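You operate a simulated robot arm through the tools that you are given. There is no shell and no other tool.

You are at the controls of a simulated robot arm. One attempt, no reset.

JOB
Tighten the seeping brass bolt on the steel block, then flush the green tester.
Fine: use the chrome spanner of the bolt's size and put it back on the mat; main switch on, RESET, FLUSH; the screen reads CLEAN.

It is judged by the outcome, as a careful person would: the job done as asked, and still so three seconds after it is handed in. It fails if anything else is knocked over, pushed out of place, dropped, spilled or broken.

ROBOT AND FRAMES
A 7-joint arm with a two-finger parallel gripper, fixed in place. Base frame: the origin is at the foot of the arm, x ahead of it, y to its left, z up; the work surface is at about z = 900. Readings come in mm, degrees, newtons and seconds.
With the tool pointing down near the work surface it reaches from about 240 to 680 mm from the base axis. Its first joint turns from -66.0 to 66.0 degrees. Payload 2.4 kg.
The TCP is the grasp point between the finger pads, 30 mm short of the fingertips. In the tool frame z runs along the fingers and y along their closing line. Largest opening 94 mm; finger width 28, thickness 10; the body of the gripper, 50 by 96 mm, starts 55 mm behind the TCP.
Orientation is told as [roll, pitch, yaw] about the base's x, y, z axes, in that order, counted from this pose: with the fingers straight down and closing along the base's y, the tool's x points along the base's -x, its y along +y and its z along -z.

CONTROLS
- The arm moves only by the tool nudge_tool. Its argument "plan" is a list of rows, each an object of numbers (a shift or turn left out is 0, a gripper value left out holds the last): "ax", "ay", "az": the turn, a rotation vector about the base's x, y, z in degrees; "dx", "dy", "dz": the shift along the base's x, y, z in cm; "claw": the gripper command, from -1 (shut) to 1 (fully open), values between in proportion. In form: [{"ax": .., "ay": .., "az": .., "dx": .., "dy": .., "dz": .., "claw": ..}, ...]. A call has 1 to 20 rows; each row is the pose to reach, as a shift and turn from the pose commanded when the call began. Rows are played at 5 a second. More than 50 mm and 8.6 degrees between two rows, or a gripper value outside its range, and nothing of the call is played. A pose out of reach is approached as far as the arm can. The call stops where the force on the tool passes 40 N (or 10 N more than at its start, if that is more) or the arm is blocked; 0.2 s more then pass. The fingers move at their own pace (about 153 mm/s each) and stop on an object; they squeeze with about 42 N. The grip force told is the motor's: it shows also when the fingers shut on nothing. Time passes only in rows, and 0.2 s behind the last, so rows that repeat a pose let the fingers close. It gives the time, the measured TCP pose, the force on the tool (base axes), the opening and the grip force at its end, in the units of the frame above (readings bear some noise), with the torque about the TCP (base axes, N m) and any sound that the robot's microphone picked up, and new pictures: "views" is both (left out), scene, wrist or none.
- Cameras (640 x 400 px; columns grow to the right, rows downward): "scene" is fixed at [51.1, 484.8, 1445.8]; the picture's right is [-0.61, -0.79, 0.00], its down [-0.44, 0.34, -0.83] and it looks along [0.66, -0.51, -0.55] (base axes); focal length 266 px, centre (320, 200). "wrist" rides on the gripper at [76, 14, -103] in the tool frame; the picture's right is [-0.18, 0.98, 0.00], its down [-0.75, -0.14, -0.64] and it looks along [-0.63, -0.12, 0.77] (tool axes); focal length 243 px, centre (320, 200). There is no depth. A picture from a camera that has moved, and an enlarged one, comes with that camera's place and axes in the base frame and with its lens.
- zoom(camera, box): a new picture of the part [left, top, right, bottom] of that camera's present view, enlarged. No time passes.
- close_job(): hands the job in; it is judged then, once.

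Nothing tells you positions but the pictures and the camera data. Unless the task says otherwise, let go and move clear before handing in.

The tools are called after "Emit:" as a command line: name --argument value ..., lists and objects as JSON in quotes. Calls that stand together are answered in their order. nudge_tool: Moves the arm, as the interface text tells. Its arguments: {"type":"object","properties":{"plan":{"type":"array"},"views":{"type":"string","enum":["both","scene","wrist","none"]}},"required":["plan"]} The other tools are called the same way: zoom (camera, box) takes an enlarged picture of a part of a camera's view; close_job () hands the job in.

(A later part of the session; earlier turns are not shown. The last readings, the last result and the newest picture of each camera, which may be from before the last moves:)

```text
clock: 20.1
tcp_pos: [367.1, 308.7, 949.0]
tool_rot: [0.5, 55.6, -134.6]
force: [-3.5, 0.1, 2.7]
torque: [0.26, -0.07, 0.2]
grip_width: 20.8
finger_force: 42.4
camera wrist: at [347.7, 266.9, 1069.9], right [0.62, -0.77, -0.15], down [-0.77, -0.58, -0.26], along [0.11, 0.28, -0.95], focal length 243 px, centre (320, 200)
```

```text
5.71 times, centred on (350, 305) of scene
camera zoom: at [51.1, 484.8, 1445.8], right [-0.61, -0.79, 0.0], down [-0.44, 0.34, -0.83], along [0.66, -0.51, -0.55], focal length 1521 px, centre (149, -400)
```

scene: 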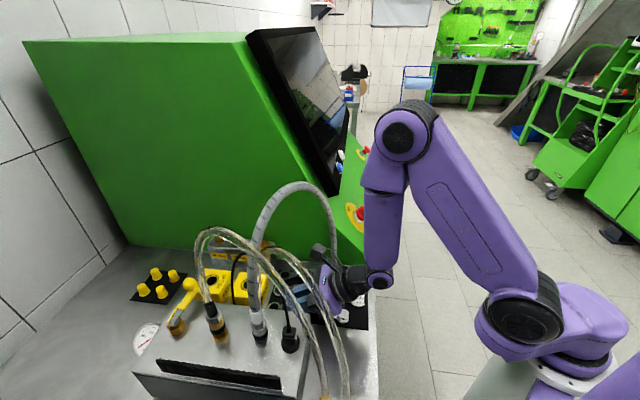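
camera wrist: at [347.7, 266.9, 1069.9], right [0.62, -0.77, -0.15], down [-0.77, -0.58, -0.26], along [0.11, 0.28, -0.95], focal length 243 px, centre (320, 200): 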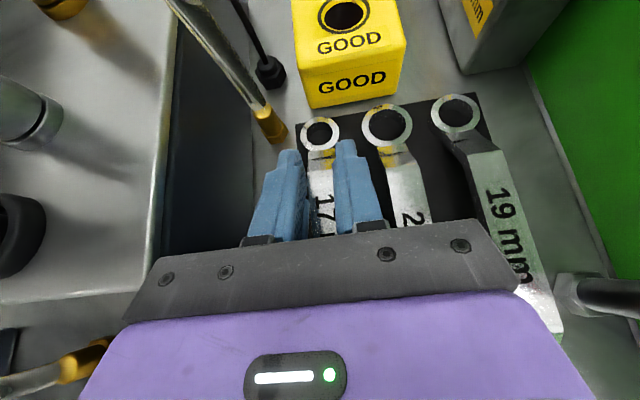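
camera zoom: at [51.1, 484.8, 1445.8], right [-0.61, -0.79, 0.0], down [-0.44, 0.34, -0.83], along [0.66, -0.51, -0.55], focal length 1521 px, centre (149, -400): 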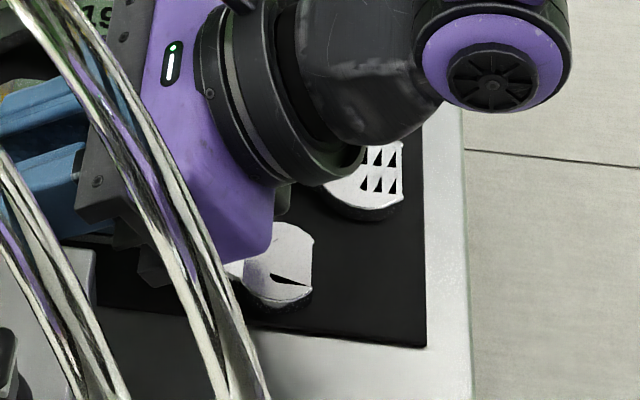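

The spanner is still lying in place and the pads slid up its sides, which probably widen toward the bottom. I'll reopen slightly and re-grip higher, so the pad corners only meet the straight sides of the raised shaft.

Emit:
nudge_tool --plan '[{"claw": -0.36}, {"claw": -0.36}, {"dz": -0.55, "claw": -0.36}, {"dz": -0.55, "claw": -1}, {"dz": -0.55, "claw": -1}, {"dz": -0.55, "claw": -1}]' --views "wrist"

Emit:
zoom --camera "wrist" --box '[230, 90, 430, 250]'

```text
clock: 21.5
tcp_pos: [368.0, 307.9, 943.1]
tool_rot: [0.6, 56.0, -134.5]
force: [-8.6, -2.9, 31.6]
torque: [-0.02, 0.36, 0.21]
grip_width: 21.1
finger_force: 42.0
camera wrist: at [348.6, 266.8, 1064.7], right [0.62, -0.77, -0.15], down [-0.77, -0.58, -0.27], along [0.12, 0.28, -0.95], focal length 243 px, centre (320, 200)
```

wrist: 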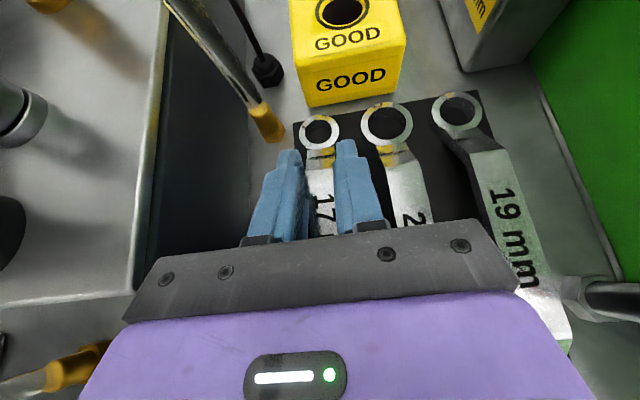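

```text
2.50 times, centred on (330, 170) of wrist
camera zoom: at [348.6, 266.8, 1064.7], right [0.62, -0.77, -0.15], down [-0.77, -0.58, -0.27], along [0.12, 0.28, -0.95], focal length 606 px, centre (295, 275)
```

zoom: 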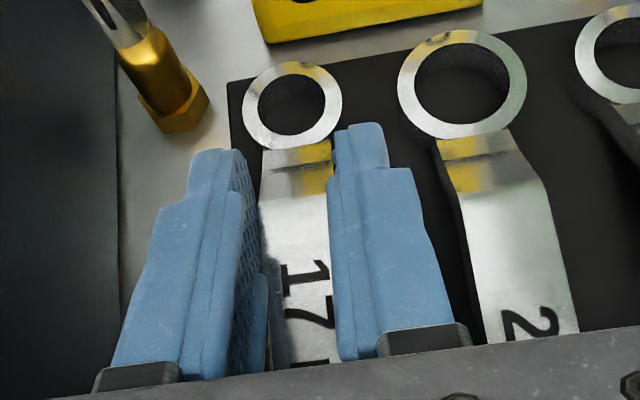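

The squeeze is pushing the hand upward, so I'll lift a few millimetres from this grip and see whether the spanner follows.

Emit:
nudge_tool --plan '[{"dz": 0.2}, {"dz": 0.4}, {"dz": 0.6}, {"dz": 0.6}]' --views "wrist"

Emit:
zoom --camera "wrist" --box '[230, 90, 430, 250]'

```text
clock: 22.5
tcp_pos: [368.3, 306.3, 948.4]
tool_rot: [0.5, 55.6, -134.8]
force: [-0.1, -0.1, -1.1]
torque: [0.04, -0.04, 0.03]
grip_width: 21.3
finger_force: 42.0
camera wrist: at [348.6, 266.8, 1070.2], right [0.62, -0.77, -0.15], down [-0.78, -0.58, -0.26], along [0.11, 0.28, -0.95], focal length 243 px, centre (320, 200)
```

wrist: 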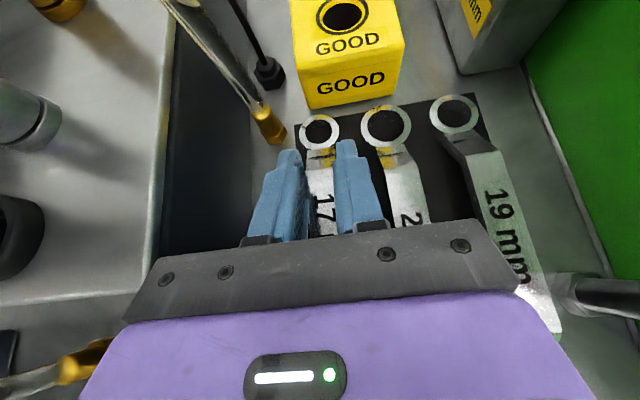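

```text
2.50 times, centred on (330, 170) of wrist
camera zoom: at [348.6, 266.8, 1070.2], right [0.62, -0.77, -0.15], down [-0.78, -0.58, -0.26], along [0.11, 0.28, -0.95], focal length 606 px, centre (295, 275)
```

zoom: 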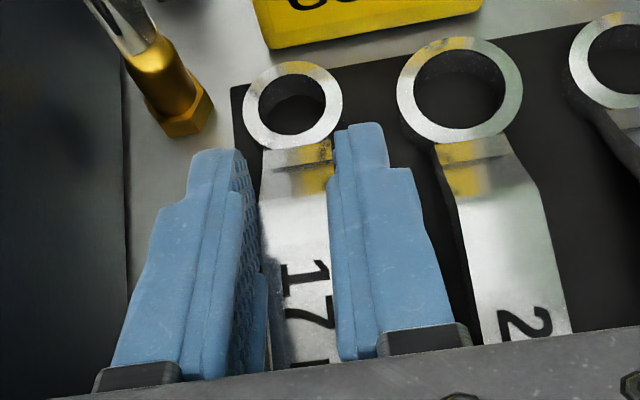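

The ring stays fixed in the camera while its neighbours shift, so the spanner is now held and off the mat. I'll lift straight up to clear the boxes and bolts.

Emit:
nudge_tool --plan '[{"dz": 1.5}, {"dz": 3}, {"dz": 4.5}, {"dz": 6}, {"dz": 7.5}, {"dz": 8}, {"dz": 8}]' --views "both"

Emit:
zoom --camera "scene" --box '[220, 200, 400, 320]'

```text
clock: 24.1
tcp_pos: [372.8, 308.6, 1030.4]
tool_rot: [0.4, 55.6, -134.7]
force: [-0.5, 0.9, -0.8]
torque: [0.03, -0.04, -0.04]
grip_width: 21.2
finger_force: 41.9
out of reach, approached as far as the arm can: row 2, 3, 4, 5, 6, 7
camera wrist: at [354.4, 268.2, 1150.7], right [0.62, -0.77, -0.15], down [-0.78, -0.58, -0.26], along [0.11, 0.28, -0.95], focal length 243 px, centre (320, 200)
```

scene: 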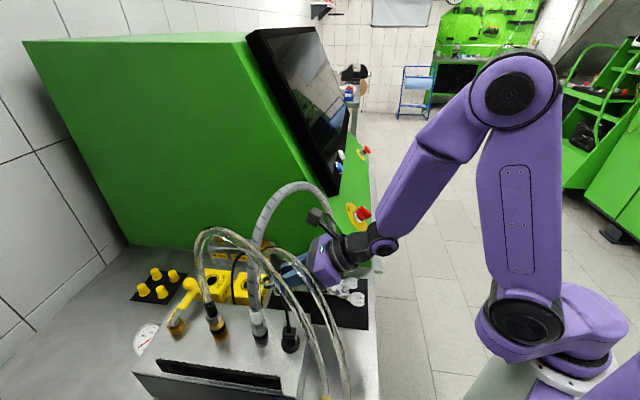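
wrist: 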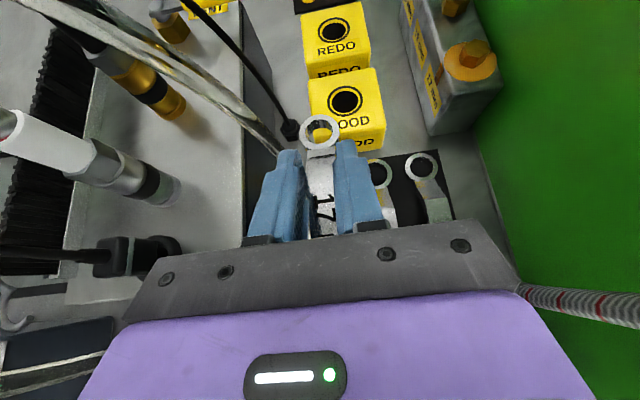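

```text
3.33 times, centred on (310, 260) of scene
camera zoom: at [51.1, 484.8, 1445.8], right [-0.61, -0.79, 0.0], down [-0.44, 0.34, -0.83], along [0.66, -0.51, -0.55], focal length 887 px, centre (353, 0)
```

zoom: 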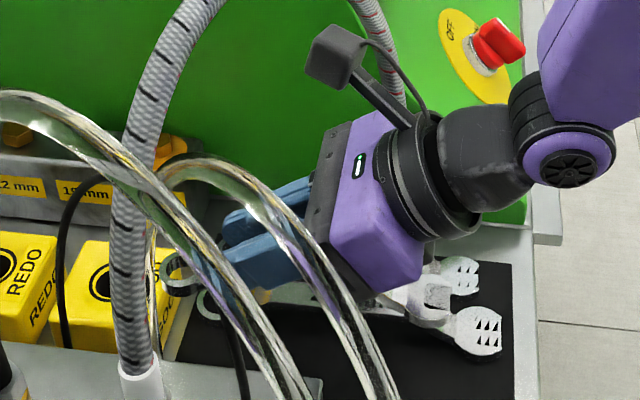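

The spanner is held level: its ring reads the same height from both cameras. The seeping bolt shows at upper right beside its "17 mm" label, so I'm zooming in to locate it exactly.

Emit:
zoom --camera "wrist" --box '[390, 0, 530, 140]'

Emit:
zoom --camera "wrist" --box '[270, 90, 390, 250]'

```text
2.86 times, centred on (460, 70) of wrist
camera zoom: at [354.4, 268.2, 1150.7], right [0.62, -0.77, -0.15], down [-0.78, -0.58, -0.26], along [0.11, 0.28, -0.95], focal length 693 px, centre (-80, 571)
```

zoom: 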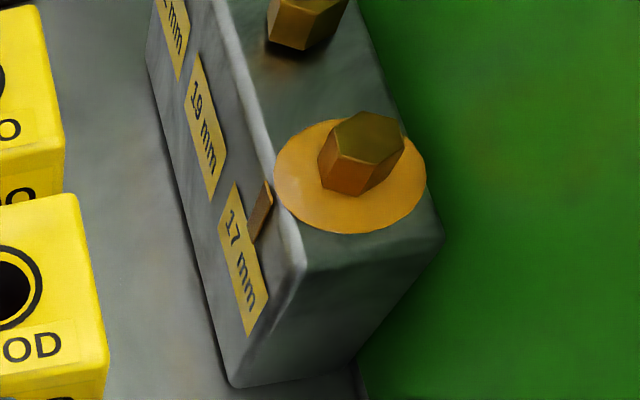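

```text
2.50 times, centred on (330, 170) of wrist
camera zoom: at [354.4, 268.2, 1150.7], right [0.62, -0.77, -0.15], down [-0.78, -0.58, -0.26], along [0.11, 0.28, -0.95], focal length 606 px, centre (295, 275)
```

zoom: 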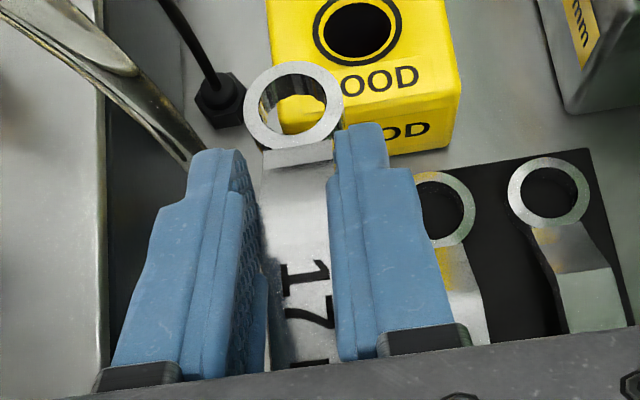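

The bolt axis is near (546, 295), with its head top at z≈979 and base at z≈967. I'll carry the spanner under the arch toward it while turning the hand, and stop short first to check.

Emit:
nudge_tool --plan '[{"dx": 1.2, "dy": -0.2, "dz": 0.1, "az": -4}, {"dx": 2.6, "dy": -0.5, "dz": 0.2, "az": -8}, {"dx": 4.2, "dy": -0.8, "dz": 0.2, "az": -13}, {"dx": 5.8, "dy": -1.1, "dz": 0.2, "az": -18}, {"dx": 7.4, "dy": -1.4, "dz": 0.2, "az": -23}, {"dx": 7.4, "dy": -1.4, "dz": 0.2, "az": -23}]' --views "both"

```text
clock: 25.5
tcp_pos: [467.2, 251.7, 1045.2]
tool_rot: [-1.2, 55.4, -157.9]
force: [-0.5, -0.1, -0.6]
torque: [0.01, -0.04, 0.02]
grip_width: 21.1
finger_force: 42.2
out of reach, approached as far as the arm can: row 3, 4, 5, 6
camera wrist: at [436.6, 219.5, 1166.9], right [0.29, -0.94, -0.16], down [-0.94, -0.24, -0.25], along [0.2, 0.23, -0.95], focal length 243 px, centre (320, 200)
```

scene: 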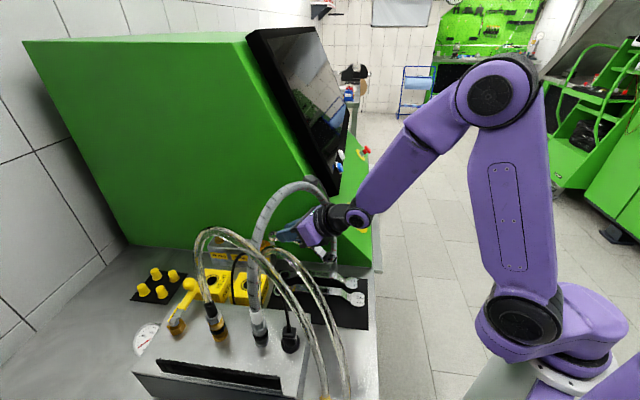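
wrist: 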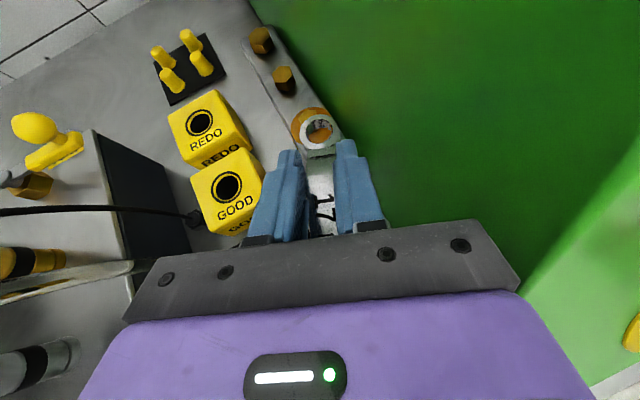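

The arm's joint limits pushed it right and up to (467, 252, 1045), which is closer to the grey hose than I wanted. I'm checking the clearances before moving again.

Emit:
zoom --camera "scene" --box '[230, 160, 400, 280]'

Emit:
zoom --camera "wrist" --box '[230, 60, 410, 250]'

```text
3.33 times, centred on (315, 220) of scene
camera zoom: at [51.1, 484.8, 1445.8], right [-0.61, -0.79, 0.0], down [-0.44, 0.34, -0.83], along [0.66, -0.51, -0.55], focal length 887 px, centre (337, 133)
```

zoom: 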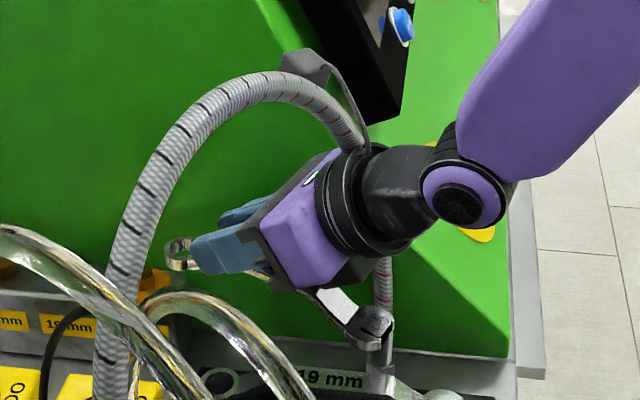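

```text
2.11 times, centred on (320, 155) of wrist
camera zoom: at [436.6, 219.5, 1166.9], right [0.29, -0.94, -0.16], down [-0.94, -0.24, -0.25], along [0.2, 0.23, -0.95], focal length 511 px, centre (320, 295)
```

zoom: 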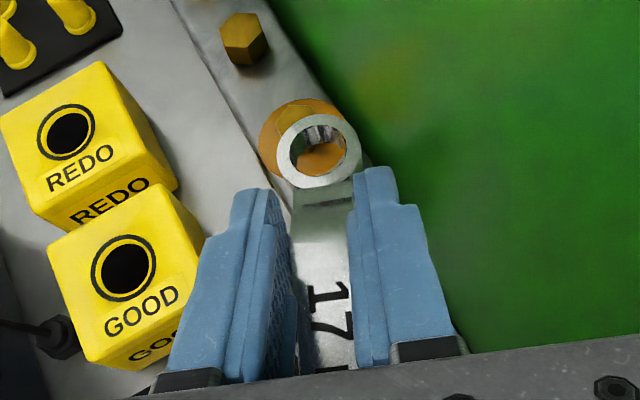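

The wrist roll joint is at its limit this way round, and the hand sits tight against the hose's right shoulder. I'll back out along a path further left and lower, return to the clear pose over the mat, and unwind the roll in open air so the turn goes the other way.

Emit:
nudge_tool --plan '[{"dx": -0.8, "dy": 1.2, "dz": -0.8, "az": 3}, {"dx": -2.0, "dy": 2.4, "dz": -1.2, "az": 7}, {"dx": -3.8, "dy": 3.6, "dz": -1.3, "az": 12}, {"dx": -5.8, "dy": 4.6, "dz": -1.4, "az": 17}, {"dx": -7.8, "dy": 5.3, "dz": -1.5, "az": 21}, {"dx": -9.0, "dy": 5.5, "dz": -1.5, "az": 23}]' --views "both"

```text
clock: 26.9
tcp_pos: [377.9, 308.6, 1028.9]
tool_rot: [0.3, 55.7, -134.7]
force: [-0.4, -0.6, -1.5]
torque: [0.03, -0.06, 0.03]
grip_width: 21.0
finger_force: 41.8
out of reach, approached as far as the arm can: row 1
camera wrist: at [359.1, 268.0, 1149.9], right [0.62, -0.77, -0.15], down [-0.77, -0.58, -0.26], along [0.12, 0.28, -0.95], focal length 243 px, centre (320, 200)
```

scene: 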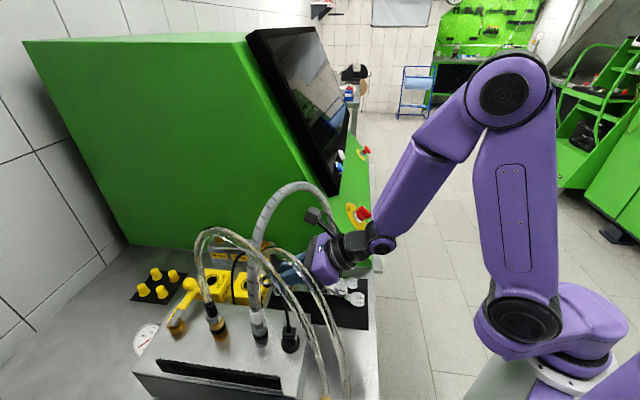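
wrist: 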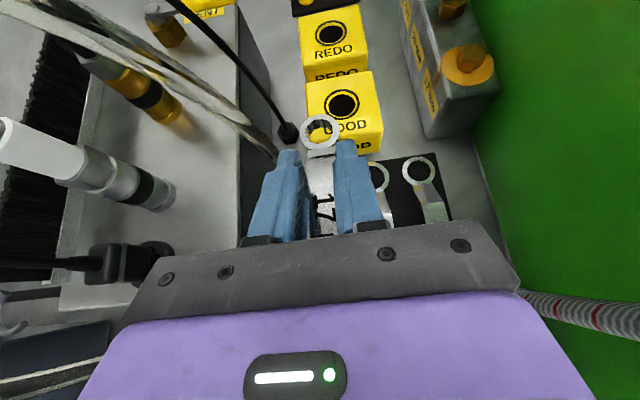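

Clear again. Now I'll swing the hand upright while pulling back toward the base, which takes the spanner out from under the arch, and then rise into open air.

Emit:
nudge_tool --plan '[{"dx": -1.27, "dy": -1.27, "ax": -4.24, "ay": 4.24}, {"dx": -2.69, "dy": -2.69, "ax": -8.49, "ay": 8.49}, {"dx": -4.45, "dy": -4.45, "ax": -13.2, "ay": 13.2}, {"dx": -6.22, "dy": -6.22, "ax": -18.2, "ay": 18.2}, {"dx": -7.78, "dy": -7.78, "dz": 1.0, "ax": -23.8, "ay": 23.8}, {"dx": -9.33, "dy": -9.33, "dz": 3.5, "ax": -28.8, "ay": 28.8}]' --views "both"

```text
clock: 28.3
tcp_pos: [284.7, 215.0, 1064.1]
tool_rot: [-0.1, 14.9, -135.1]
force: [-0.2, -0.8, -1.7]
torque: [0.08, -0.02, 0.04]
grip_width: 21.0
finger_force: 41.9
camera wrist: at [328.0, 236.0, 1184.3], right [0.57, -0.82, -0.05], down [-0.73, -0.53, 0.42], along [-0.38, -0.2, -0.9], focal length 243 px, centre (320, 200)
```

scene: 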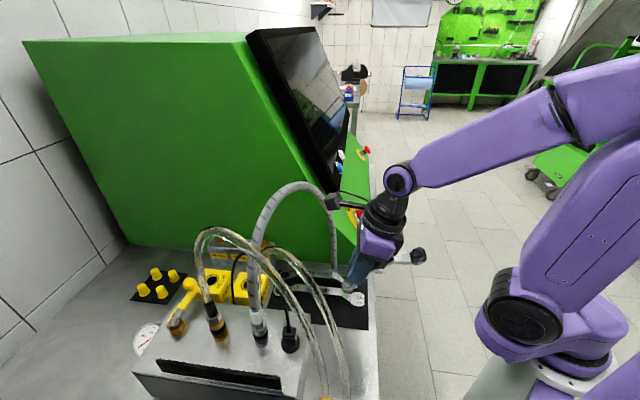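
wrist: 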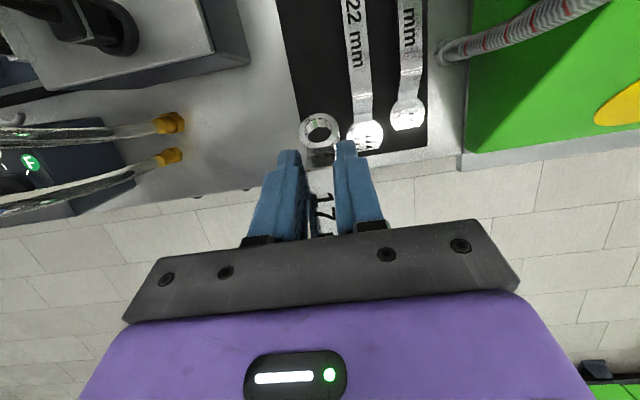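

The spanner is still firmly held and clear of the arch. I'll continue upright and up into open air.

Emit:
nudge_tool --plan '[{"dx": -0.8, "dy": -0.8, "dz": 3.5, "ax": -4.2, "ay": 4.2}, {"dx": -1.5, "dy": -1.5, "dz": 8, "ax": -8, "ay": 8}, {"dx": -1.5, "dy": -1.5, "dz": 12.5, "ax": -10.5, "ay": 10.5}, {"dx": -1.5, "dy": -1.5, "dz": 17, "ax": -10.5, "ay": 10.5}, {"dx": -1.5, "dy": -1.5, "dz": 21.5, "ax": -10.5, "ay": 10.5}, {"dx": -1.5, "dy": -1.5, "dz": 26, "ax": -10.5, "ay": 10.5}, {"dx": -1.5, "dy": -1.5, "dz": 27.5, "ax": -10.5, "ay": 10.5}, {"dx": -1.5, "dy": -1.5, "dz": 27.5, "ax": -10.5, "ay": 10.5}]' --views "none"

```text
clock: 30.1
tcp_pos: [269.4, 200.6, 1341.4]
tool_rot: [0.2, 0.1, -134.8]
force: [-0.1, 0.2, -1.4]
torque: [0.06, 0.02, 0.01]
grip_width: 20.9
finger_force: 42.0
```

Open air now. I'll unwind the wrist the other way (positive yaw) in stages to find the opposite limit.

Emit:
nudge_tool --plan '[{"az": 8.5}, {"az": 17}, {"az": 25.5}, {"az": 34}, {"az": 42.5}, {"az": 51}, {"az": 59.5}, {"az": 68}, {"az": 76.5}, {"az": 85}, {"az": 93.5}, {"az": 102}, {"az": 110.5}, {"az": 119}, {"az": 127.5}, {"az": 136}, {"az": 144.5}, {"az": 153}, {"az": 161.5}, {"az": 170}]' --views "none"

Emit:
nudge_tool --plan '[{"az": 8.5}, {"az": 17}, {"az": 25.5}, {"az": 34}, {"az": 42.5}, {"az": 51}, {"az": 59.5}, {"az": 68}, {"az": 76.5}, {"az": 85}, {"az": 93.5}, {"az": 102}, {"az": 110.5}, {"az": 119}, {"az": 127.5}, {"az": 136}]' --views "scene"

```text
clock: 34.3
tcp_pos: [269.1, 199.2, 1341.3]
tool_rot: [0.2, 0.0, 35.4]
force: [-0.4, 0.2, -0.8]
torque: [-0.04, 0.02, -0.03]
grip_width: 20.9
finger_force: 42.2
```

```text
clock: 37.7
tcp_pos: [270.7, 199.5, 1339.7]
tool_rot: [0.2, 0.0, 171.3]
force: [-0.6, 1.0, -1.6]
torque: [-0.03, -0.05, -0.03]
grip_width: 21.1
finger_force: 41.8
```

scene: 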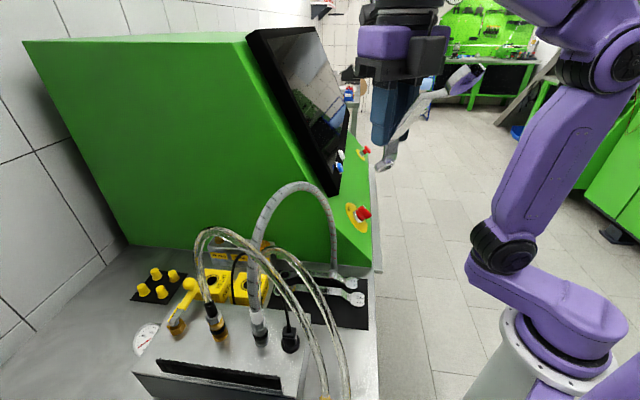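

Yaw +171° was reached with no limit hit, so the winding is fixed. I'll turn further to see how far it goes, since the pick and return pose needs about +225°.

Emit:
nudge_tool --plan '[{"az": 8}, {"az": 16}, {"az": 24}, {"az": 32}, {"az": 40}, {"az": 48}, {"az": 53.7}, {"az": 53.7}]' --views "wrist"

```text
clock: 39.5
tcp_pos: [270.4, 200.0, 1339.0]
tool_rot: [0.2, 0.0, -135.1]
force: [-0.4, 0.0, -1.0]
torque: [0.04, -0.06, -0.01]
grip_width: 21.1
finger_force: 42.2
camera wrist: at [334.0, 242.5, 1442.1], right [0.56, -0.83, 0.0], down [-0.64, -0.43, 0.64], along [-0.53, -0.36, -0.77], focal length 243 px, centre (320, 200)
```

wrist: 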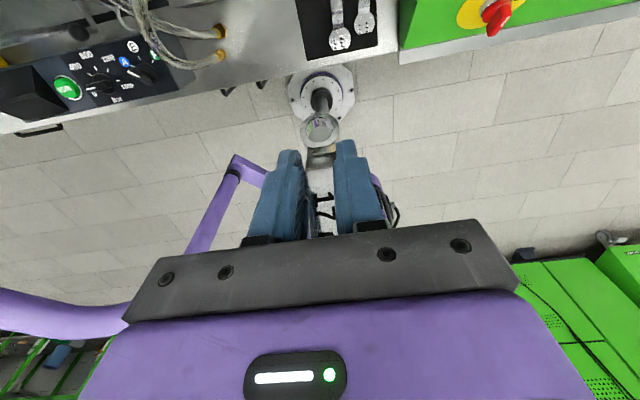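

Both windings work, so with this one I can keep turning clockwise freely. I'll retrace the path down and back under the arch.

Emit:
nudge_tool --plan '[{"dz": -4.5}, {"dz": -9}, {"dz": -13.5}, {"dz": -17}, {"dx": 0.2, "dy": 0.2, "dz": -20.5, "ax": 2.5, "ay": -2.5}, {"dx": 0.8, "dy": 0.8, "dz": -24, "ax": 6.3, "ay": -6.3}, {"dx": 1.45, "dy": 1.45, "dz": -27.5, "ax": 10.5, "ay": -10.5}, {"dx": 1.45, "dy": 1.45, "dz": -27.5, "ax": 10.5, "ay": -10.5}]' --views "none"

Emit:
nudge_tool --plan '[{"dx": 1.55, "dy": 1.55, "dz": -2.5, "ax": 5, "ay": -5}, {"dx": 3.1, "dy": 3.1, "dz": -3.5, "ax": 10.6, "ay": -10.6}, {"dx": 4.9, "dy": 4.9, "dz": -3.5, "ax": 15.6, "ay": -15.6}, {"dx": 6.6, "dy": 6.6, "dz": -3.5, "ax": 20.3, "ay": -20.3}, {"dx": 8.2, "dy": 8.2, "dz": -3.5, "ax": 24.6, "ay": -24.6}, {"dx": 9.33, "dy": 9.33, "dz": -3.5, "ax": 28.8, "ay": -28.8}, {"dx": 9.33, "dy": 9.33, "dz": -3.5, "ax": 28.8, "ay": -28.8}]' --views "both"

```text
clock: 41.3
tcp_pos: [284.6, 213.5, 1063.5]
tool_rot: [0.2, 14.9, -135.2]
force: [-0.2, 0.2, -1.1]
torque: [0.01, -0.02, 0.02]
grip_width: 21.0
finger_force: 41.8
```

```text
clock: 42.9
tcp_pos: [375.7, 308.4, 1033.3]
tool_rot: [0.0, 55.7, -135.2]
force: [0.0, -0.3, -0.8]
torque: [0.02, -0.01, -0.04]
grip_width: 20.6
finger_force: 42.2
out of reach, approached as far as the arm can: row 3
camera wrist: at [356.8, 266.8, 1154.0], right [0.62, -0.77, -0.15], down [-0.78, -0.57, -0.26], along [0.11, 0.28, -0.95], focal length 243 px, centre (320, 200)
```

scene: 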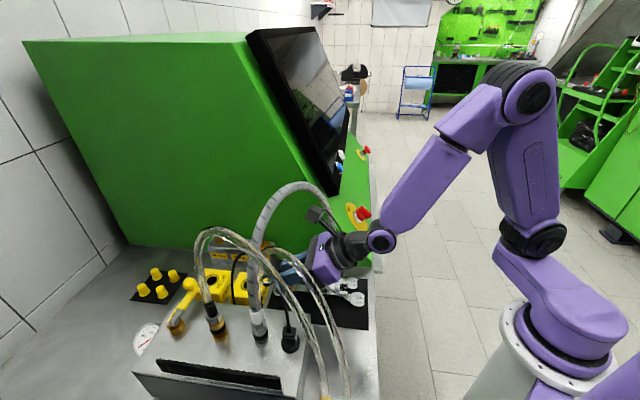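
wrist: 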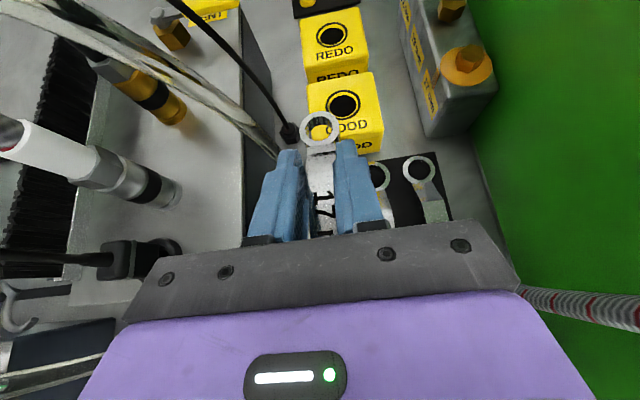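

I'm back at the staging pose with the better winding. Now toward the bolt again, in two halves.

Emit:
nudge_tool --plan '[{"dx": 1.4, "dy": -0.2, "dz": -0.1, "az": -4}, {"dx": 2.9, "dy": -0.5, "dz": -0.2, "az": -9}, {"dx": 4.5, "dy": -0.8, "dz": -0.3, "az": -14}, {"dx": 6.0, "dy": -1.1, "dz": -0.3, "az": -18}, {"dx": 6.0, "dy": -1.1, "dz": -0.3, "az": -18}]' --views "both"

```text
clock: 44.1
tcp_pos: [437.4, 297.1, 1027.1]
tool_rot: [0.0, 55.7, -153.2]
force: [0.1, -0.4, -1.8]
torque: [0.0, -0.02, 0.0]
grip_width: 21.3
finger_force: 41.8
camera wrist: at [406.0, 265.1, 1147.8], right [0.35, -0.92, -0.15], down [-0.92, -0.3, -0.26], along [0.19, 0.23, -0.95], focal length 243 px, centre (320, 200)
```

scene: 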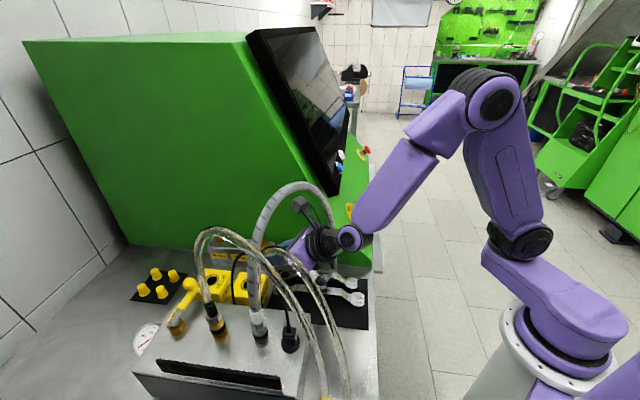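
wrist: 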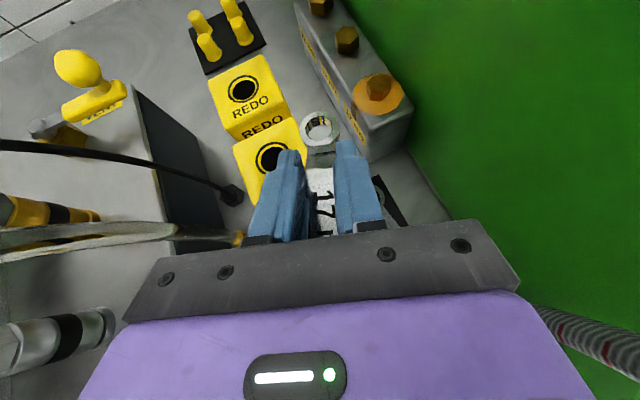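

There are no reach problems now, and the bolt is just ahead of and to the right of the ring. I'll zoom in to measure the remaining offset.

Emit:
zoom --camera "wrist" --box '[280, 50, 440, 170]'

Emit:
zoom --camera "scene" --box '[220, 160, 400, 300]'

```text
3.33 times, centred on (360, 110) of wrist
camera zoom: at [406.0, 265.1, 1147.8], right [0.35, -0.92, -0.15], down [-0.92, -0.3, -0.26], along [0.19, 0.23, -0.95], focal length 809 px, centre (187, 500)
```

zoom: 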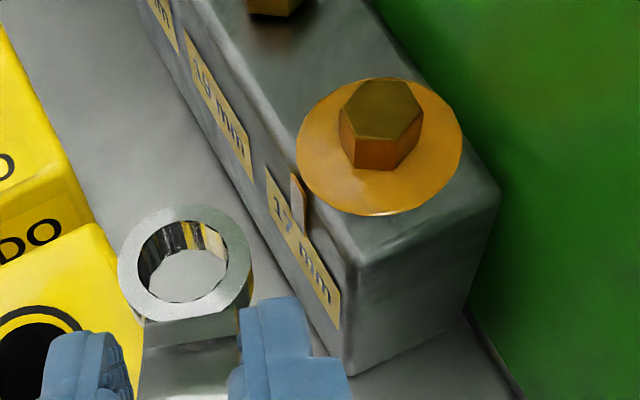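

```text
2.86 times, centred on (310, 230) of scene
camera zoom: at [51.1, 484.8, 1445.8], right [-0.61, -0.79, 0.0], down [-0.44, 0.34, -0.83], along [0.66, -0.51, -0.55], focal length 760 px, centre (349, 114)
```

zoom: 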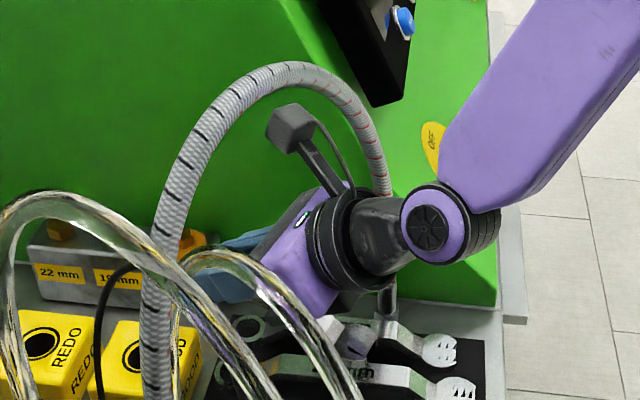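

The ring needs to move about (+60, −26) mm to be over the bolt. Before that I want to see the ring's inner profile and the hex orientation, so I can choose a handle angle that seats.

Emit:
zoom --camera "wrist" --box '[300, 105, 345, 150]'

Emit:
zoom --camera "wrist" --box '[350, 60, 405, 115]'

```text
8.89 times, centred on (322, 128) of wrist
camera zoom: at [406.0, 265.1, 1147.8], right [0.35, -0.92, -0.15], down [-0.92, -0.3, -0.26], along [0.19, 0.23, -0.95], focal length 2157 px, centre (298, 844)
```

zoom: 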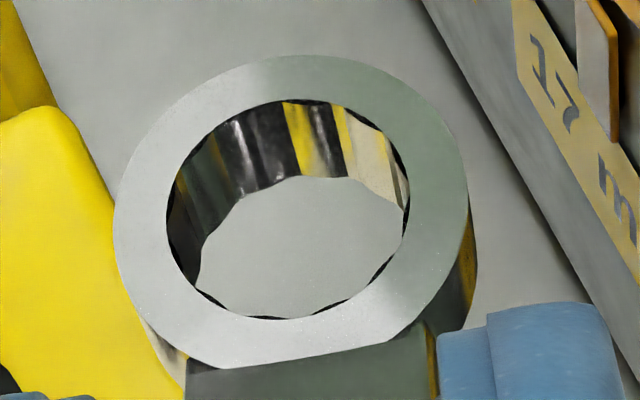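

```text
7.27 times, centred on (378, 88) of wrist
camera zoom: at [406.0, 265.1, 1147.8], right [0.35, -0.92, -0.15], down [-0.92, -0.3, -0.26], along [0.19, 0.23, -0.95], focal length 1764 px, centre (-98, 1018)
```

zoom: 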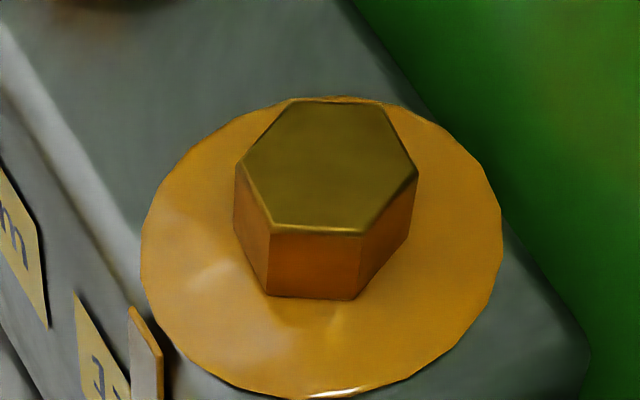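

The ring is a true 12-point profile and the hex corners lie at about 41° (mod 60), so a handle direction near φ≈11° should seat. I'll move the ring over the bolt at that angle, still above it.

Emit:
nudge_tool --plan '[{"dx": 1.2, "dy": -0.2, "dz": 0.2, "az": -3.5}, {"dx": 2.6, "dy": -0.5, "dz": 0.3, "az": -7.5}, {"dx": 4.1, "dy": -0.8, "dz": 0.3, "az": -11.5}, {"dx": 5.57, "dy": -1.17, "dz": 0.3, "az": -15.8}, {"dx": 5.57, "dy": -1.17, "dz": 0.3, "az": -15.8}]' --views "both"

Emit:
zoom --camera "wrist" --box '[280, 80, 370, 160]'

Emit:
zoom --camera "scene" --box '[220, 160, 400, 300]'

```text
clock: 45.3
tcp_pos: [491.4, 284.8, 1032.2]
tool_rot: [0.0, 55.5, -169.0]
force: [0.4, 0.2, -0.1]
torque: [0.02, -0.05, -0.01]
grip_width: 21.0
finger_force: 41.4
camera wrist: at [454.1, 262.1, 1151.8], right [0.08, -0.98, -0.15], down [-0.96, -0.04, -0.26], along [0.25, 0.17, -0.95], focal length 243 px, centre (320, 200)
```

scene: 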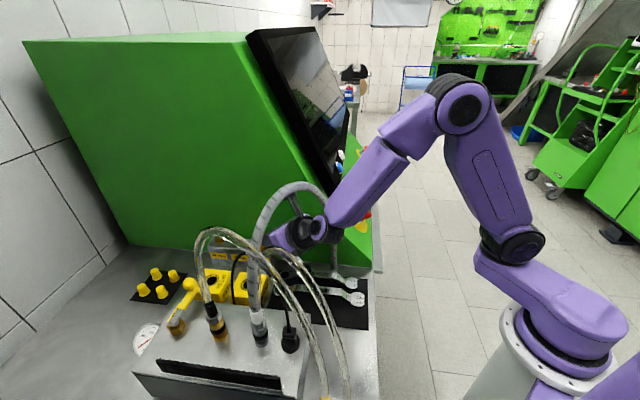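
wrist: 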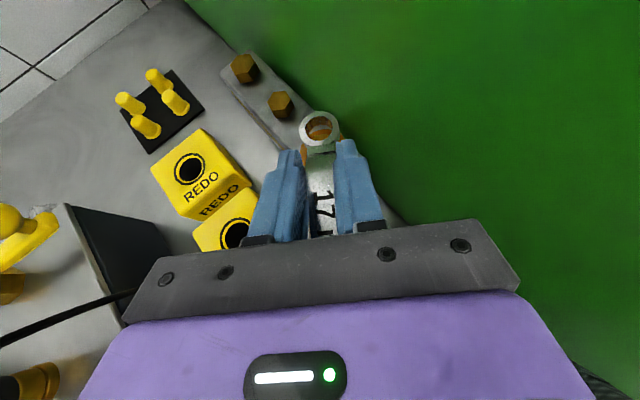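

```text
5.00 times, centred on (325, 120) of wrist
camera zoom: at [454.1, 262.1, 1151.8], right [0.08, -0.98, -0.15], down [-0.96, -0.04, -0.26], along [0.25, 0.17, -0.95], focal length 1213 px, centre (295, 600)
```

zoom: 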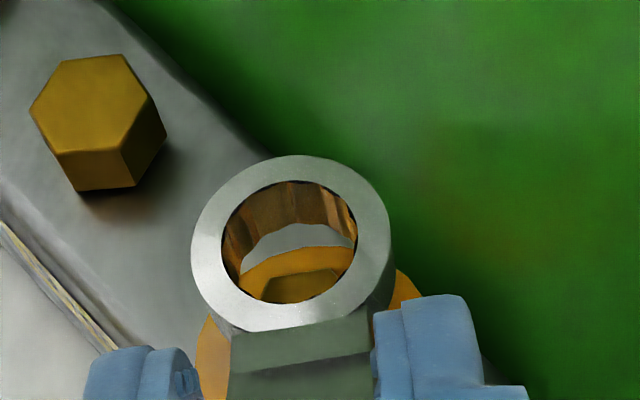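

```text
2.86 times, centred on (310, 230) of scene
camera zoom: at [51.1, 484.8, 1445.8], right [-0.61, -0.79, 0.0], down [-0.44, 0.34, -0.83], along [0.66, -0.51, -0.55], focal length 760 px, centre (349, 114)
```

zoom: 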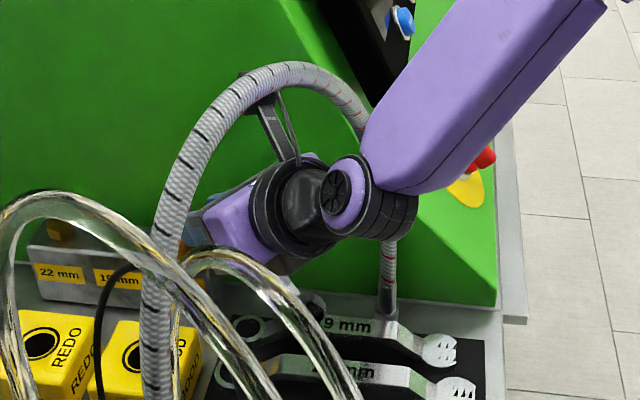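

The ring hovers over the bolt, aligned within a couple of millimetres allowing for parallax. I'll lower to just above the head and refine.

Emit:
nudge_tool --plan '[{"dz": -0.4}, {"dz": -0.8}, {"dz": -0.8}]' --views "wrist"

Emit:
zoom --camera "wrist" --box '[290, 95, 360, 157]'

```text
clock: 46.1
tcp_pos: [491.5, 285.1, 1022.2]
tool_rot: [0.0, 55.6, -169.0]
force: [0.5, -0.1, -0.9]
torque: [-0.02, -0.03, 0.0]
grip_width: 21.1
finger_force: 42.1
camera wrist: at [454.8, 261.4, 1143.6], right [0.08, -0.98, -0.15], down [-0.96, -0.04, -0.26], along [0.25, 0.17, -0.95], focal length 243 px, centre (320, 200)
```

wrist: 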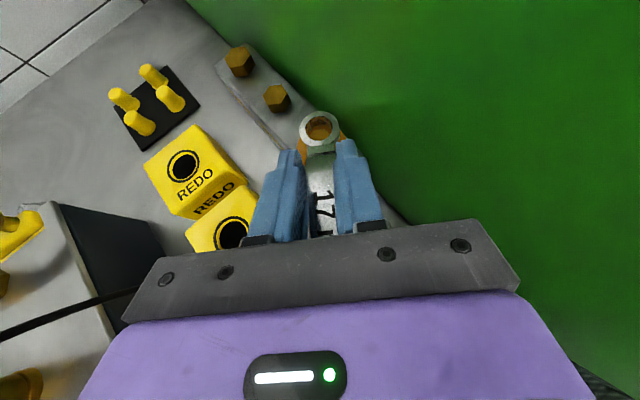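

```text
6.45 times, centred on (325, 126) of wrist
camera zoom: at [454.8, 261.4, 1143.6], right [0.08, -0.98, -0.15], down [-0.96, -0.04, -0.26], along [0.25, 0.17, -0.95], focal length 1565 px, centre (288, 677)
```

zoom: 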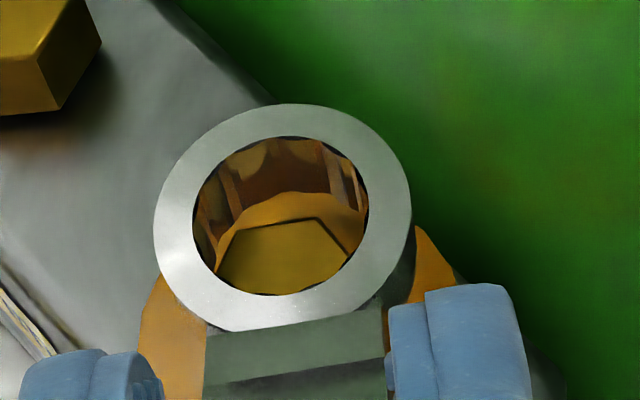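

I can see the hex through the ring now, needing about 1.9 mm left and 0.9 mm back. I'll check the tooth phase of the ring more closely before lowering.

Emit:
zoom --camera "wrist" --box '[304, 108, 336, 146]'

```text
10.53 times, centred on (320, 127) of wrist
camera zoom: at [454.8, 261.4, 1143.6], right [0.08, -0.98, -0.15], down [-0.96, -0.04, -0.26], along [0.25, 0.17, -0.95], focal length 2554 px, centre (320, 968)
```

zoom: 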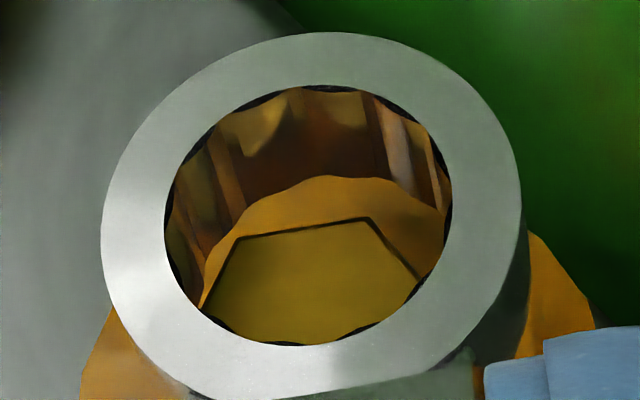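

I'll look even closer at the ring teeth to decide the seating angle.

Emit:
zoom --camera "wrist" --box '[308, 114, 334, 130]'

Emit:
zoom --camera "wrist" --box '[306, 126, 334, 143]'

```text
16.00 times, centred on (321, 122) of wrist
camera zoom: at [454.8, 261.4, 1143.6], right [0.08, -0.98, -0.15], down [-0.96, -0.04, -0.26], along [0.25, 0.17, -0.95], focal length 3882 px, centre (304, 1448)
```

zoom: 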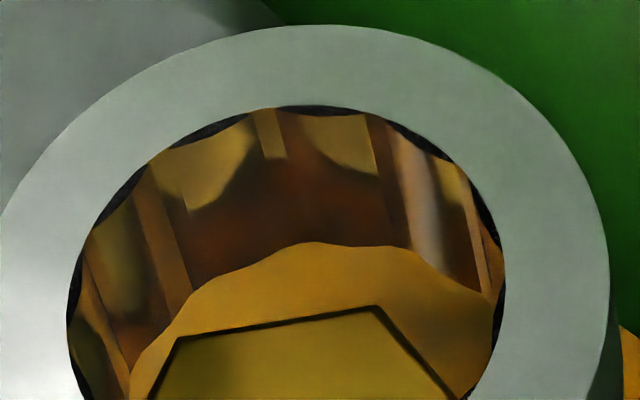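

```text
16.00 times, centred on (320, 134) of wrist
camera zoom: at [454.8, 261.4, 1143.6], right [0.08, -0.98, -0.15], down [-0.96, -0.04, -0.26], along [0.25, 0.17, -0.95], focal length 3882 px, centre (320, 1248)
```

zoom: 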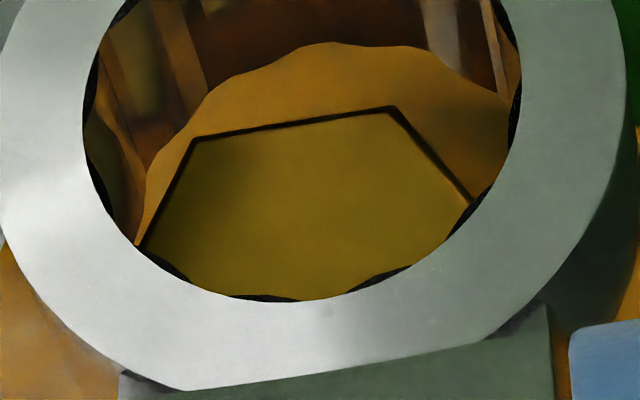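

The teeth notches sit at ±15° to the handle, so at φ≈11° they're exactly out of phase. Seating works at φ≈−5° (or 25°). I'll swing around the bolt axis to φ≈−5° while staying above the head.

Emit:
nudge_tool --plan '[{"dx": -0.1, "dy": 0.45, "dz": 0.3, "az": -4}, {"dx": -0.2, "dy": 0.93, "dz": 0.3, "az": -8}, {"dx": -0.2, "dy": 1.32, "dz": 0.3, "az": -12}, {"dx": -0.195, "dy": 1.69, "dz": 0.3, "az": -16}, {"dx": -0.195, "dy": 1.69, "dz": 0.3, "az": -16}]' --views "both"

Emit:
zoom --camera "wrist" --box '[302, 106, 338, 148]'

Emit:
zoom --camera "scene" --box '[220, 160, 400, 300]'

```text
clock: 47.3
tcp_pos: [488.4, 302.3, 1023.4]
tool_rot: [-0.1, 55.6, 174.9]
force: [0.7, -0.6, -1.0]
torque: [-0.03, -0.05, 0.02]
grip_width: 21.2
finger_force: 41.6
camera wrist: at [447.1, 290.6, 1145.0], right [-0.19, -0.97, -0.15], down [-0.94, 0.23, -0.26], along [0.29, 0.09, -0.95], focal length 243 px, centre (320, 200)
```

scene: 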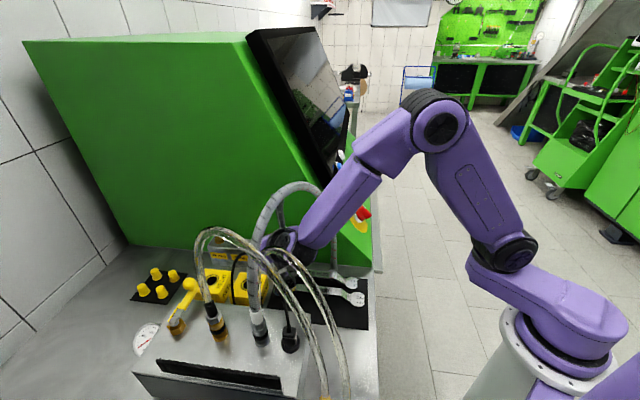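
wrist: 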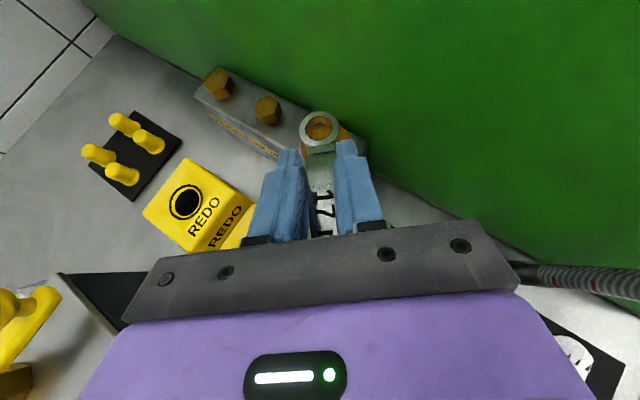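

```text
9.52 times, centred on (320, 127) of wrist
camera zoom: at [447.1, 290.6, 1145.0], right [-0.19, -0.97, -0.15], down [-0.94, 0.23, -0.26], along [0.29, 0.09, -0.95], focal length 2311 px, centre (320, 895)
```

zoom: 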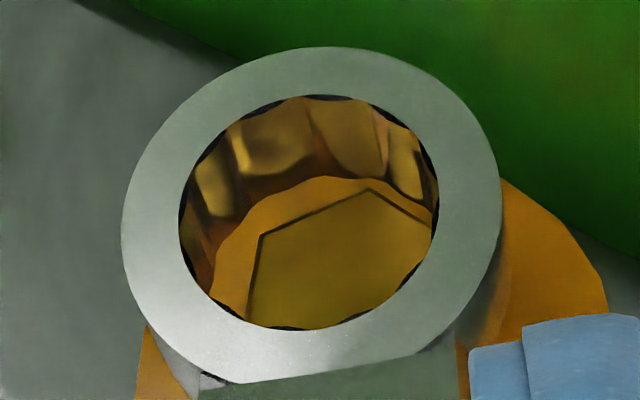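

```text
2.86 times, centred on (310, 230) of scene
camera zoom: at [51.1, 484.9, 1445.8], right [-0.61, -0.79, 0.0], down [-0.44, 0.34, -0.83], along [0.66, -0.51, -0.55], focal length 760 px, centre (349, 114)
```

zoom: 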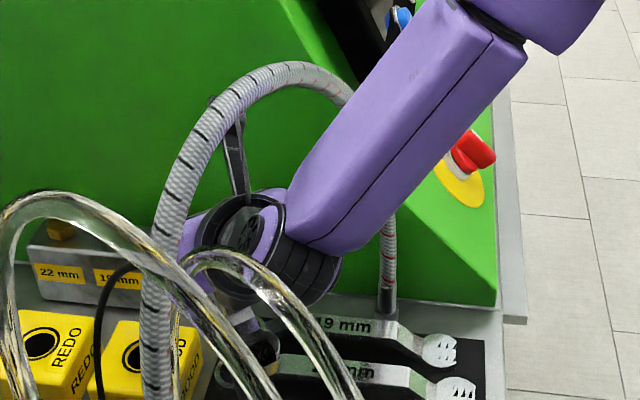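

The hex corners now line up with the notches, and the ring needs about 1 mm to the right. I'll correct that and come down gently, watching the force.

Emit:
nudge_tool --plan '[{"dy": -0.1}, {"dy": -0.1, "dz": -0.2}, {"dy": -0.1, "dz": -0.4}, {"dy": -0.1, "dz": -0.4}]' --views "wrist"

Emit:
zoom --camera "wrist" --box '[302, 106, 338, 148]'

```text
clock: 48.3
tcp_pos: [489.6, 300.9, 1021.5]
tool_rot: [0.0, 55.6, 175.0]
force: [0.4, 0.6, -1.6]
torque: [0.02, -0.07, -0.01]
grip_width: 21.1
finger_force: 41.8
camera wrist: at [448.1, 288.8, 1141.5], right [-0.19, -0.97, -0.15], down [-0.94, 0.22, -0.26], along [0.29, 0.09, -0.95], focal length 243 px, centre (320, 200)
```

wrist: 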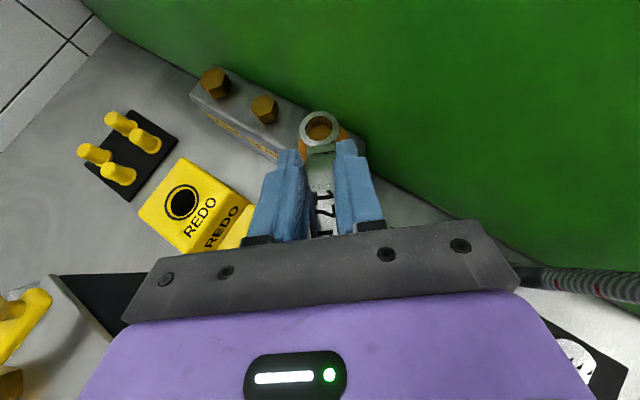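

```text
9.52 times, centred on (320, 127) of wrist
camera zoom: at [448.1, 288.8, 1141.5], right [-0.19, -0.97, -0.15], down [-0.94, 0.22, -0.26], along [0.29, 0.09, -0.95], focal length 2311 px, centre (320, 895)
```

zoom: 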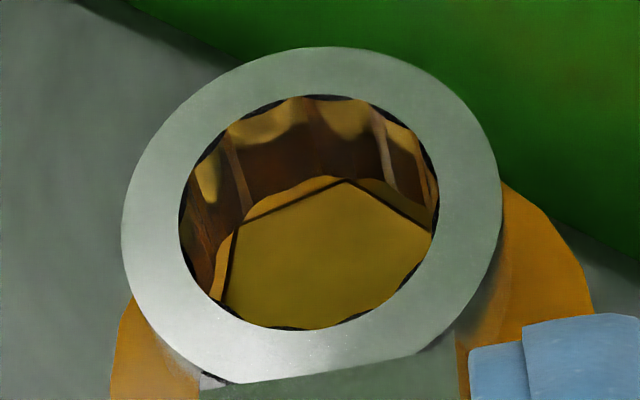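

The hex corners sit in the notches with the ring rim almost touching level, so alignment looks within half a millimetre. I'll lower gently to seat it.

Emit:
nudge_tool --plan '[{"dz": -0.1}, {"dz": -0.2}, {"dz": -0.3}, {"dz": -0.4}, {"dz": -0.4}]' --views "wrist"

Emit:
zoom --camera "wrist" --box '[302, 106, 338, 148]'

```text
clock: 49.5
tcp_pos: [490.2, 301.6, 1016.4]
tool_rot: [0.0, 55.6, 174.9]
force: [-0.6, -0.2, -1.0]
torque: [0.01, -0.08, -0.01]
grip_width: 20.8
finger_force: 41.7
camera wrist: at [448.4, 289.3, 1137.2], right [-0.19, -0.97, -0.15], down [-0.94, 0.22, -0.26], along [0.29, 0.09, -0.95], focal length 243 px, centre (320, 200)
```

wrist: 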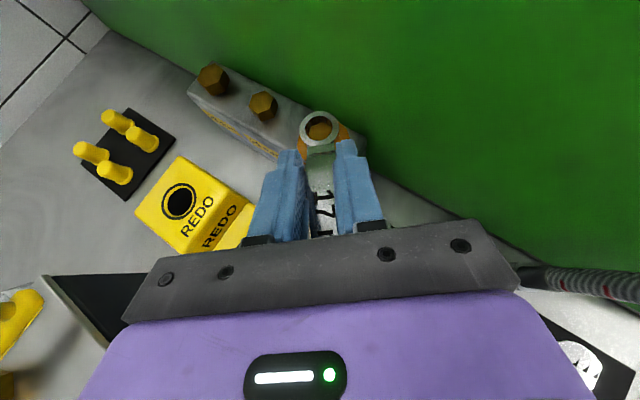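

```text
9.52 times, centred on (320, 127) of wrist
camera zoom: at [448.4, 289.3, 1137.2], right [-0.19, -0.97, -0.15], down [-0.94, 0.22, -0.26], along [0.29, 0.09, -0.95], focal length 2311 px, centre (320, 895)
```

zoom: 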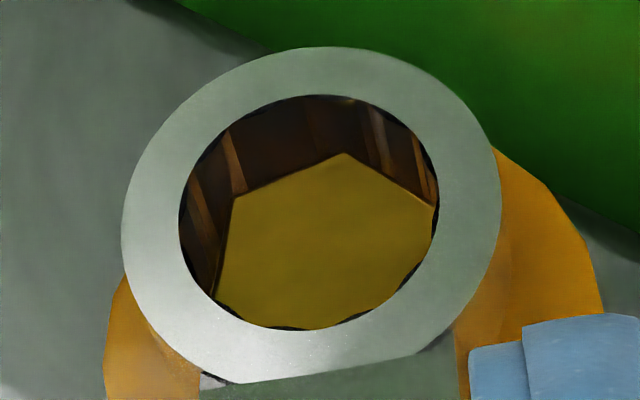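

The hex head is now entering the ring with no resistance. I'll lower further until it rests.

Emit:
nudge_tool --plan '[{"dz": -0.15}, {"dz": -0.3}, {"dz": -0.45}, {"dz": -0.6}, {"dz": -0.6}]' --views "wrist"

Emit:
zoom --camera "wrist" --box '[302, 106, 338, 148]'

```text
clock: 50.7
tcp_pos: [490.6, 301.8, 1010.5]
tool_rot: [-0.1, 55.5, 174.9]
force: [-0.9, -0.2, -1.0]
torque: [0.01, -0.07, -0.01]
grip_width: 21.1
finger_force: 41.5
camera wrist: at [447.7, 289.9, 1131.6], right [-0.19, -0.97, -0.15], down [-0.94, 0.22, -0.26], along [0.29, 0.09, -0.95], focal length 243 px, centre (320, 200)
```

wrist: 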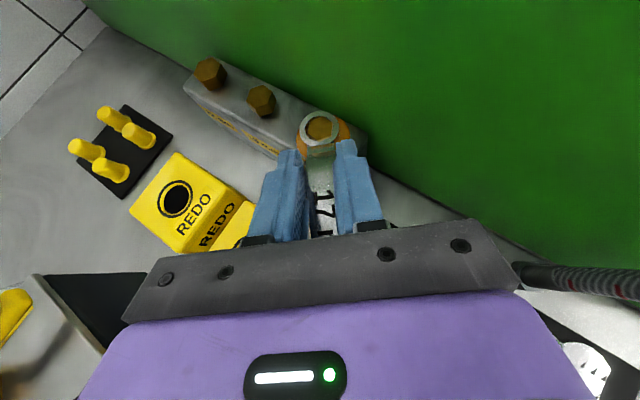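

```text
9.52 times, centred on (320, 127) of wrist
camera zoom: at [447.7, 289.9, 1131.6], right [-0.19, -0.97, -0.15], down [-0.94, 0.22, -0.26], along [0.29, 0.09, -0.95], focal length 2311 px, centre (320, 895)
```

zoom: 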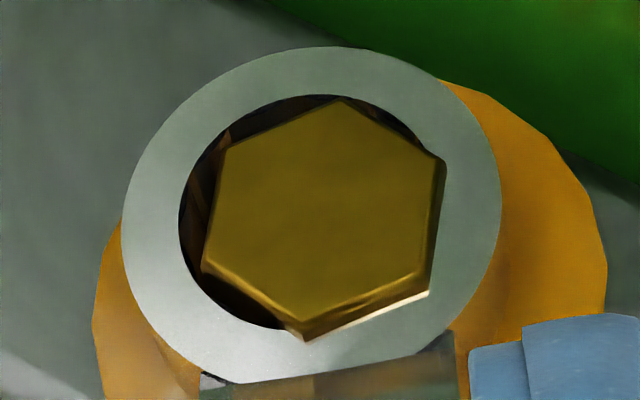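

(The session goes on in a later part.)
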